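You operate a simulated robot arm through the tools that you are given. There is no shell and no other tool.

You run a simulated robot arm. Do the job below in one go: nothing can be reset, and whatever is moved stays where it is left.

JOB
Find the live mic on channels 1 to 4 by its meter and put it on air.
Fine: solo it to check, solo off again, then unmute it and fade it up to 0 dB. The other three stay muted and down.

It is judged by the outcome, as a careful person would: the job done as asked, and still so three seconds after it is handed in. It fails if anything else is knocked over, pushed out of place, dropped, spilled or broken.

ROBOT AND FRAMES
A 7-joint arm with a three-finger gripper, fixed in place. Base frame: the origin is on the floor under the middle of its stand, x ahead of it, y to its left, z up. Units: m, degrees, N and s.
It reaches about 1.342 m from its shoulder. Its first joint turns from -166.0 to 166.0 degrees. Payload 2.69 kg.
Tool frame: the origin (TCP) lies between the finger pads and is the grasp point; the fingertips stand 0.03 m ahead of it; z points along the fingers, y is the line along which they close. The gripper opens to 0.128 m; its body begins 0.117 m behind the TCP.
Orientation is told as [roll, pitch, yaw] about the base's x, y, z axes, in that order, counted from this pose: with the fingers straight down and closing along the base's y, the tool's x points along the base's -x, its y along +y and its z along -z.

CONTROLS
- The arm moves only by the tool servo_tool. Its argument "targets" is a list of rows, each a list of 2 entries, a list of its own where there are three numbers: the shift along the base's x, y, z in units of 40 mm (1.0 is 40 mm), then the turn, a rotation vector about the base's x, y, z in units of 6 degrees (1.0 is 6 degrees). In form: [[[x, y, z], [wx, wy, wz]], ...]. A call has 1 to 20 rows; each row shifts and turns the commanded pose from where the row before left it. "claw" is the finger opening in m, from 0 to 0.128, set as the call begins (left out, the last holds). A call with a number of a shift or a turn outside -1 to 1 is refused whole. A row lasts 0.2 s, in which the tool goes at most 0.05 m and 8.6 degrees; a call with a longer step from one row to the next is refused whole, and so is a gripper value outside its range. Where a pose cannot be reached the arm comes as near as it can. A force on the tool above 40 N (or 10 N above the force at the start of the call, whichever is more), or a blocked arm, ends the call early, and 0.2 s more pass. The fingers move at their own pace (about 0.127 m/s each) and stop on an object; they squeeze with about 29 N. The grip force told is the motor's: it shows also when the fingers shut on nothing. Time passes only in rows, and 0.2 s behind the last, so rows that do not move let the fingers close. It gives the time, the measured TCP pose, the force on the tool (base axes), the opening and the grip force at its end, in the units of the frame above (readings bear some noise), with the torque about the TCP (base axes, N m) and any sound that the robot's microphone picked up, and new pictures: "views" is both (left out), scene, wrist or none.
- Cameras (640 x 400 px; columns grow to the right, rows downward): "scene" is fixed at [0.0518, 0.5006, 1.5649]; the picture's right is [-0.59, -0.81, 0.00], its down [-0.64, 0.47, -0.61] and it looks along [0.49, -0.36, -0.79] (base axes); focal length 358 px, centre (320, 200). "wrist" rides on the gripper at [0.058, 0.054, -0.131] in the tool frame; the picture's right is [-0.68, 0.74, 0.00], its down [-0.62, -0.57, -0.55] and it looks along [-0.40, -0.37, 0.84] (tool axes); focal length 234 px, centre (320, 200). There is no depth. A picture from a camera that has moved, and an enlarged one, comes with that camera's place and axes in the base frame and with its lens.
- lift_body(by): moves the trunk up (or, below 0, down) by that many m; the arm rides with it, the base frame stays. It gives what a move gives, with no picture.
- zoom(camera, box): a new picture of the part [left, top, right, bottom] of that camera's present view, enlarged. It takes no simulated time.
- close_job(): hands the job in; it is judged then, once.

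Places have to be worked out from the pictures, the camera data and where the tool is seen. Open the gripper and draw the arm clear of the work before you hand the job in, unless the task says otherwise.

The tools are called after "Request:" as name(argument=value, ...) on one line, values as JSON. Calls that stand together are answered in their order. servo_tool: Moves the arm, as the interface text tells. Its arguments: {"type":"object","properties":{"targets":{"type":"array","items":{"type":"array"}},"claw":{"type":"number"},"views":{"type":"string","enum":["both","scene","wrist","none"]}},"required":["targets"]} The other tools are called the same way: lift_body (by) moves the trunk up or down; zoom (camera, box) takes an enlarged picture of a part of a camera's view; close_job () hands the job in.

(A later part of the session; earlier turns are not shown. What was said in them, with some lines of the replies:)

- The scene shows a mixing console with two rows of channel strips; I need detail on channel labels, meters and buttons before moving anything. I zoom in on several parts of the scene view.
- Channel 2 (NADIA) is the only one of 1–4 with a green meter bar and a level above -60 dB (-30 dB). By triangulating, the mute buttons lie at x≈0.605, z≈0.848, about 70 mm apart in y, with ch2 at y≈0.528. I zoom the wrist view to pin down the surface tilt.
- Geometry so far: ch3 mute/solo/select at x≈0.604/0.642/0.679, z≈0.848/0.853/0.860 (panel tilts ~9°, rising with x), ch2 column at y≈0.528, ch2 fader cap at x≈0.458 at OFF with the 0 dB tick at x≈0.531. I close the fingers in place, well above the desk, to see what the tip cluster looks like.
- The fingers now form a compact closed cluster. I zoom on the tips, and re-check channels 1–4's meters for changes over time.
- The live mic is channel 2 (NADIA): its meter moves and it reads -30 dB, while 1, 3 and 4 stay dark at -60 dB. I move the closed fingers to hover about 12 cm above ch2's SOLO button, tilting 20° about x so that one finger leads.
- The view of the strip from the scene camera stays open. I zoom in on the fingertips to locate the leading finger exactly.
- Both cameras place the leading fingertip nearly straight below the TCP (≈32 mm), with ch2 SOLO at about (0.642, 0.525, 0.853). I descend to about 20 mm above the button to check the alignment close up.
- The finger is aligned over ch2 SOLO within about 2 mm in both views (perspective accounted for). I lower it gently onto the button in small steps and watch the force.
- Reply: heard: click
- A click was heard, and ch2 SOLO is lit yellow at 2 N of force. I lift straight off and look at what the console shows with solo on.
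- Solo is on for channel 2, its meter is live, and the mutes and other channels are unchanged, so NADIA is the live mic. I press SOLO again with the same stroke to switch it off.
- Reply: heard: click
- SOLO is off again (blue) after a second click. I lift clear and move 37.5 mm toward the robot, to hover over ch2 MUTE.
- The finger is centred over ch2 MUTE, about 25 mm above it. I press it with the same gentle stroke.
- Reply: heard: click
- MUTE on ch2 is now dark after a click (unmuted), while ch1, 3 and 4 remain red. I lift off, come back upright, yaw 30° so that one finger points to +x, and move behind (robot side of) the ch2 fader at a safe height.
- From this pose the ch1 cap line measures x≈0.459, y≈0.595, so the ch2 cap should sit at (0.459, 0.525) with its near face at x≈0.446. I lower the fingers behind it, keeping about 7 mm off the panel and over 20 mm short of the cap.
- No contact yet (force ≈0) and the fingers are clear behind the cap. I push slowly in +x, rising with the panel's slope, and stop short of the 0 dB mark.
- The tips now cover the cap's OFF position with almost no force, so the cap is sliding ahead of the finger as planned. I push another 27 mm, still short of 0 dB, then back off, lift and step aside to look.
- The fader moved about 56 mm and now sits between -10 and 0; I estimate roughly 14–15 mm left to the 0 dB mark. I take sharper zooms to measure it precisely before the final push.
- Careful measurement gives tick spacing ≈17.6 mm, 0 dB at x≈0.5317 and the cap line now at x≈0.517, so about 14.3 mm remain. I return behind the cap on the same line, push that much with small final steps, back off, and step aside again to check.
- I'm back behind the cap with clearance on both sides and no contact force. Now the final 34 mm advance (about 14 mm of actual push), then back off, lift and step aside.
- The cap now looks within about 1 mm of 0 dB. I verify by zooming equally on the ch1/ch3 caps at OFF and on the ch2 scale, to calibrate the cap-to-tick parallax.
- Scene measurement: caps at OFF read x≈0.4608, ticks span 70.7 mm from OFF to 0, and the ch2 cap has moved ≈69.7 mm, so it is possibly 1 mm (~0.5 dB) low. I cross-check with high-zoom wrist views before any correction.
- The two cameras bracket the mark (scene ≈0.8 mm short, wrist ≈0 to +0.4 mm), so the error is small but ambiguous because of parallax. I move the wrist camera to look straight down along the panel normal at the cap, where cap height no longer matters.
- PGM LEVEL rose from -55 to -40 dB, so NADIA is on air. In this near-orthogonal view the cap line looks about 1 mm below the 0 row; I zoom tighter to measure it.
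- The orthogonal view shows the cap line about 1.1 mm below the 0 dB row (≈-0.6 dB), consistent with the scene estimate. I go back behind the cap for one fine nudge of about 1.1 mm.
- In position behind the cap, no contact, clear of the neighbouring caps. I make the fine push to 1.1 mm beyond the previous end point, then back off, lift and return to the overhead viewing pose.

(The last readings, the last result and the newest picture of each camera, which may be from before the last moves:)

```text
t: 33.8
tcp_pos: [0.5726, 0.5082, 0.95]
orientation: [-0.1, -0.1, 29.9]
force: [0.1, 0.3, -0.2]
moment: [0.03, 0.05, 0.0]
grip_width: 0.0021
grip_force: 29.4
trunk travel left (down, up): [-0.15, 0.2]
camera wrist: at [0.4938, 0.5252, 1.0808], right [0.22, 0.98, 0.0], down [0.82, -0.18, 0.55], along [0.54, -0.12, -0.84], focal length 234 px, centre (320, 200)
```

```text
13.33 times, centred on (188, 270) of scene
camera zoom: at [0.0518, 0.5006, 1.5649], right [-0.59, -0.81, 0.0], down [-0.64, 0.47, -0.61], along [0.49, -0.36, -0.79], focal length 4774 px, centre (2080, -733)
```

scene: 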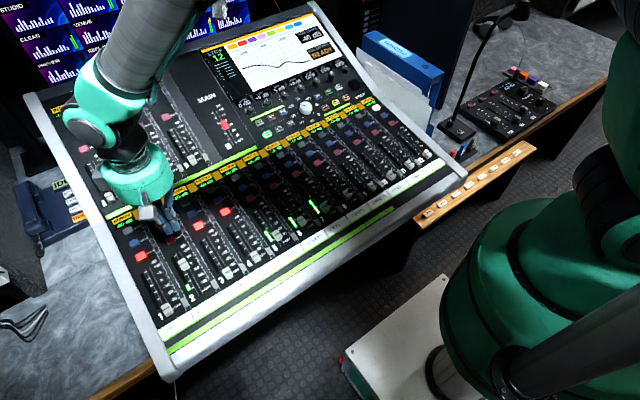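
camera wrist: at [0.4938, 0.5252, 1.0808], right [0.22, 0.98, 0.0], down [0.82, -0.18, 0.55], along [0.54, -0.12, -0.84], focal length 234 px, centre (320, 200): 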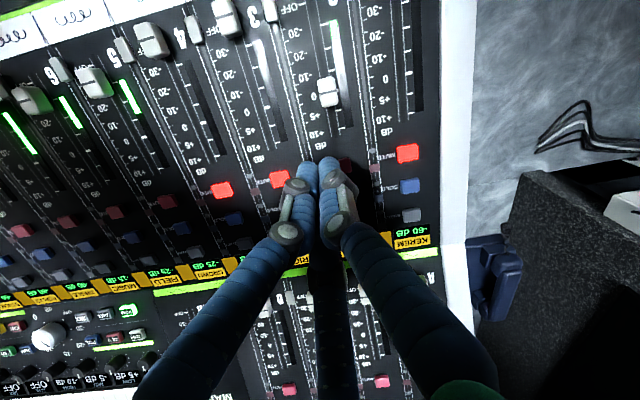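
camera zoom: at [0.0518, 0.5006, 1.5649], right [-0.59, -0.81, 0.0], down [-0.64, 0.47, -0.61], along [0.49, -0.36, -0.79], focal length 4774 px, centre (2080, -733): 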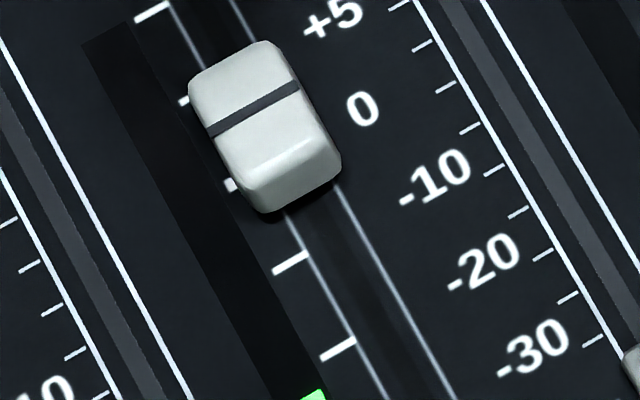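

The cap line now runs into the 0 dB tick (within ≈0.3 mm) in the orthogonal view. I lift straight up, move back to a high clear pose, undo the yaw, and then open the gripper.

Request:
servo_tool(targets=[[[0, 0, 1], [0, 0, 0]], [[0, 0, 1], [0, 0, 0]], [[0, 0, 1], [0, 0, 0]], [[0, 0, 1], [0, 0, 0]], [[0, 0, 1], [0, 0, 0]], [[0.6, -0.5, 0.3], [0, 0, -1]], [[0.6, -0.5, 0.3], [0, 0, -1]], [[0.6, -0.5, 0.2], [0, 0, -1]], [[0.6, -0.5, 0], [0, 0, -1]], [[0.6, -0.5, 0], [0, 0, -1]], [[0, -0.3, 0], [0, 0, 0]], [[0, 0, 0], [0, 0, 0]]], claw=0)

Request:
servo_tool(targets=[[[0, 0, 0], [0, 0, 0]], [[0, 0, 0], [0, 0, 0]], [[0, 0, 0], [0, 0, 0]], [[0, 0, 0], [0, 0, 0]], [[0, 0, 0], [0, 0, 0]]], claw=0.128)

Request:
zoom(camera="scene", box=[110, 180, 270, 320])

Request:
zoom(camera="scene", box=[164, 255, 212, 285])

Request:
zoom(camera="scene", box=[200, 0, 460, 160])

Request:
zoom(camera="scene", box=[200, 120, 460, 280])

```text
t: 36.4
tcp_pos: [0.69, 0.3966, 1.1822]
orientation: [0.0, 0.0, 0.0]
force: [-0.5, 0.9, -0.5]
moment: [0.05, -0.03, 0.0]
grip_width: 0.0023
grip_force: 29.0
trunk travel left (down, up): [-0.15, 0.2]
camera wrist: at [0.6312, 0.4501, 1.3133], right [0.68, 0.74, 0.0], down [0.62, -0.57, 0.55], along [0.4, -0.37, -0.84], focal length 234 px, centre (320, 200)
```

scene: 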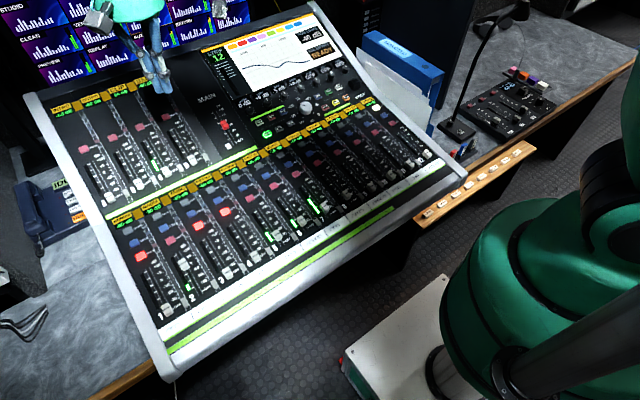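
wrist: 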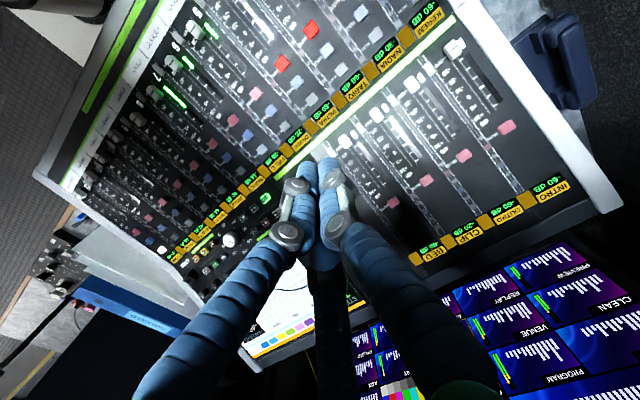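

```text
t: 37.6
tcp_pos: [0.6886, 0.3967, 1.1815]
orientation: [0.1, 0.0, 0.0]
force: [-0.4, 0.2, -0.1]
moment: [-0.03, -0.01, -0.01]
grip_width: 0.1278
grip_force: 0.0
trunk travel left (down, up): [-0.15, 0.2]
camera wrist: at [0.6314, 0.4503, 1.313], right [0.68, 0.74, 0.0], down [0.62, -0.57, 0.55], along [0.4, -0.37, -0.84], focal length 234 px, centre (320, 200)
```

scene: 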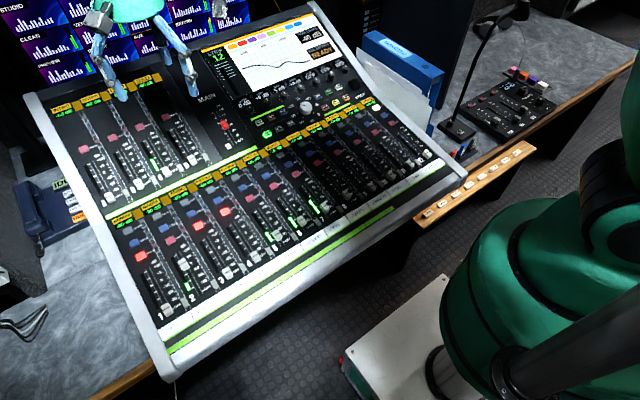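
wrist: 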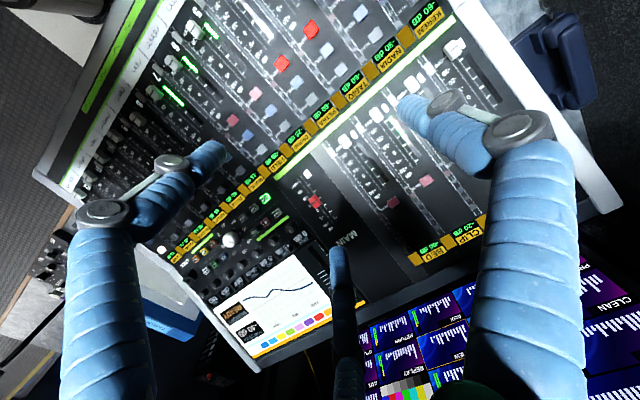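

```text
2.86 times, centred on (190, 250) of scene
camera zoom: at [0.0518, 0.5006, 1.5649], right [-0.59, -0.81, 0.0], down [-0.64, 0.47, -0.61], along [0.49, -0.36, -0.79], focal length 1023 px, centre (691, 57)
```

zoom: 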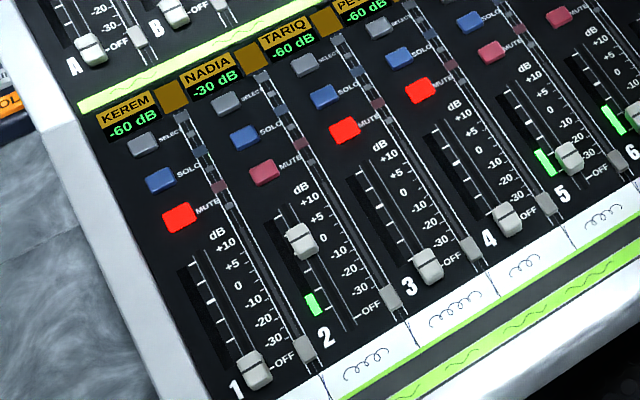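

```text
13.33 times, centred on (188, 270) of scene
camera zoom: at [0.0518, 0.5006, 1.5649], right [-0.59, -0.81, 0.0], down [-0.64, 0.47, -0.61], along [0.49, -0.36, -0.79], focal length 4774 px, centre (2080, -733)
```

zoom: 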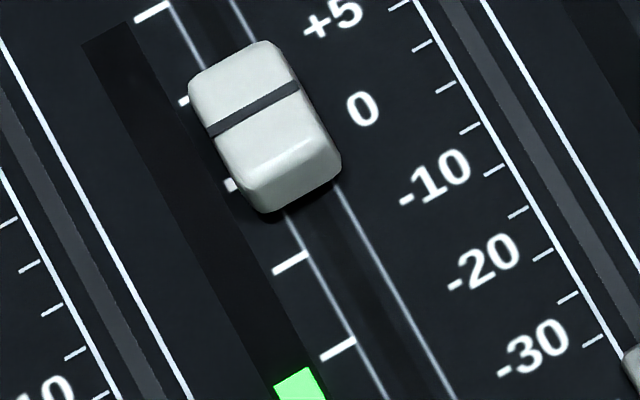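

```text
2.46 times, centred on (330, 80) of scene
camera zoom: at [0.0518, 0.5006, 1.5649], right [-0.59, -0.81, 0.0], down [-0.64, 0.47, -0.61], along [0.49, -0.36, -0.79], focal length 881 px, centre (295, 495)
```

zoom: 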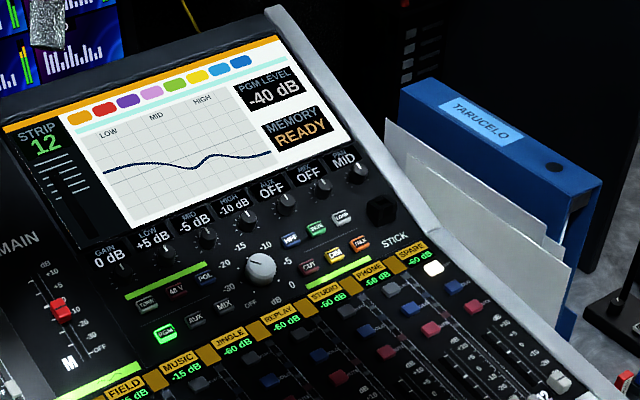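

```text
2.46 times, centred on (330, 200) of scene
camera zoom: at [0.0518, 0.5006, 1.5649], right [-0.59, -0.81, 0.0], down [-0.64, 0.47, -0.61], along [0.49, -0.36, -0.79], focal length 881 px, centre (295, 200)
```

zoom: 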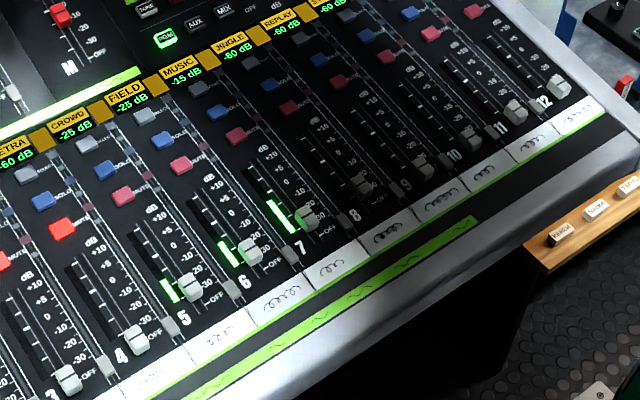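

Ch2 (NADIA) is unmuted with solo off and its fader on 0 dB, and PGM reads -40 dB. Ch1, 3 and 4 are still muted and at OFF, the rest of the desk is unchanged, and the arm is clear with the gripper open, so I hand in the job.

Request:
close_job()

```text
The job is handed in.
```

The live mic was channel 2 (NADIA), and it is now on air. It was the only one of channels 1 to 4 with a moving meter, reading -30 dB.

- **Solo check:** I pressed solo on, saw it light with the meter still live, then pressed it off again.
- **Unmuted:** channel 2's mute light is out.
- **Fader:** it sits on the 0 dB mark, within about 0.3 mm by the cameras. The program level rose from -55 to -40 dB once the channel was up.
- **Other channels:** 1, 3 and 4 are still muted with their faders at OFF, and nothing else on the desk looked moved.

The arm is drawn up clear of the console with the gripper open.
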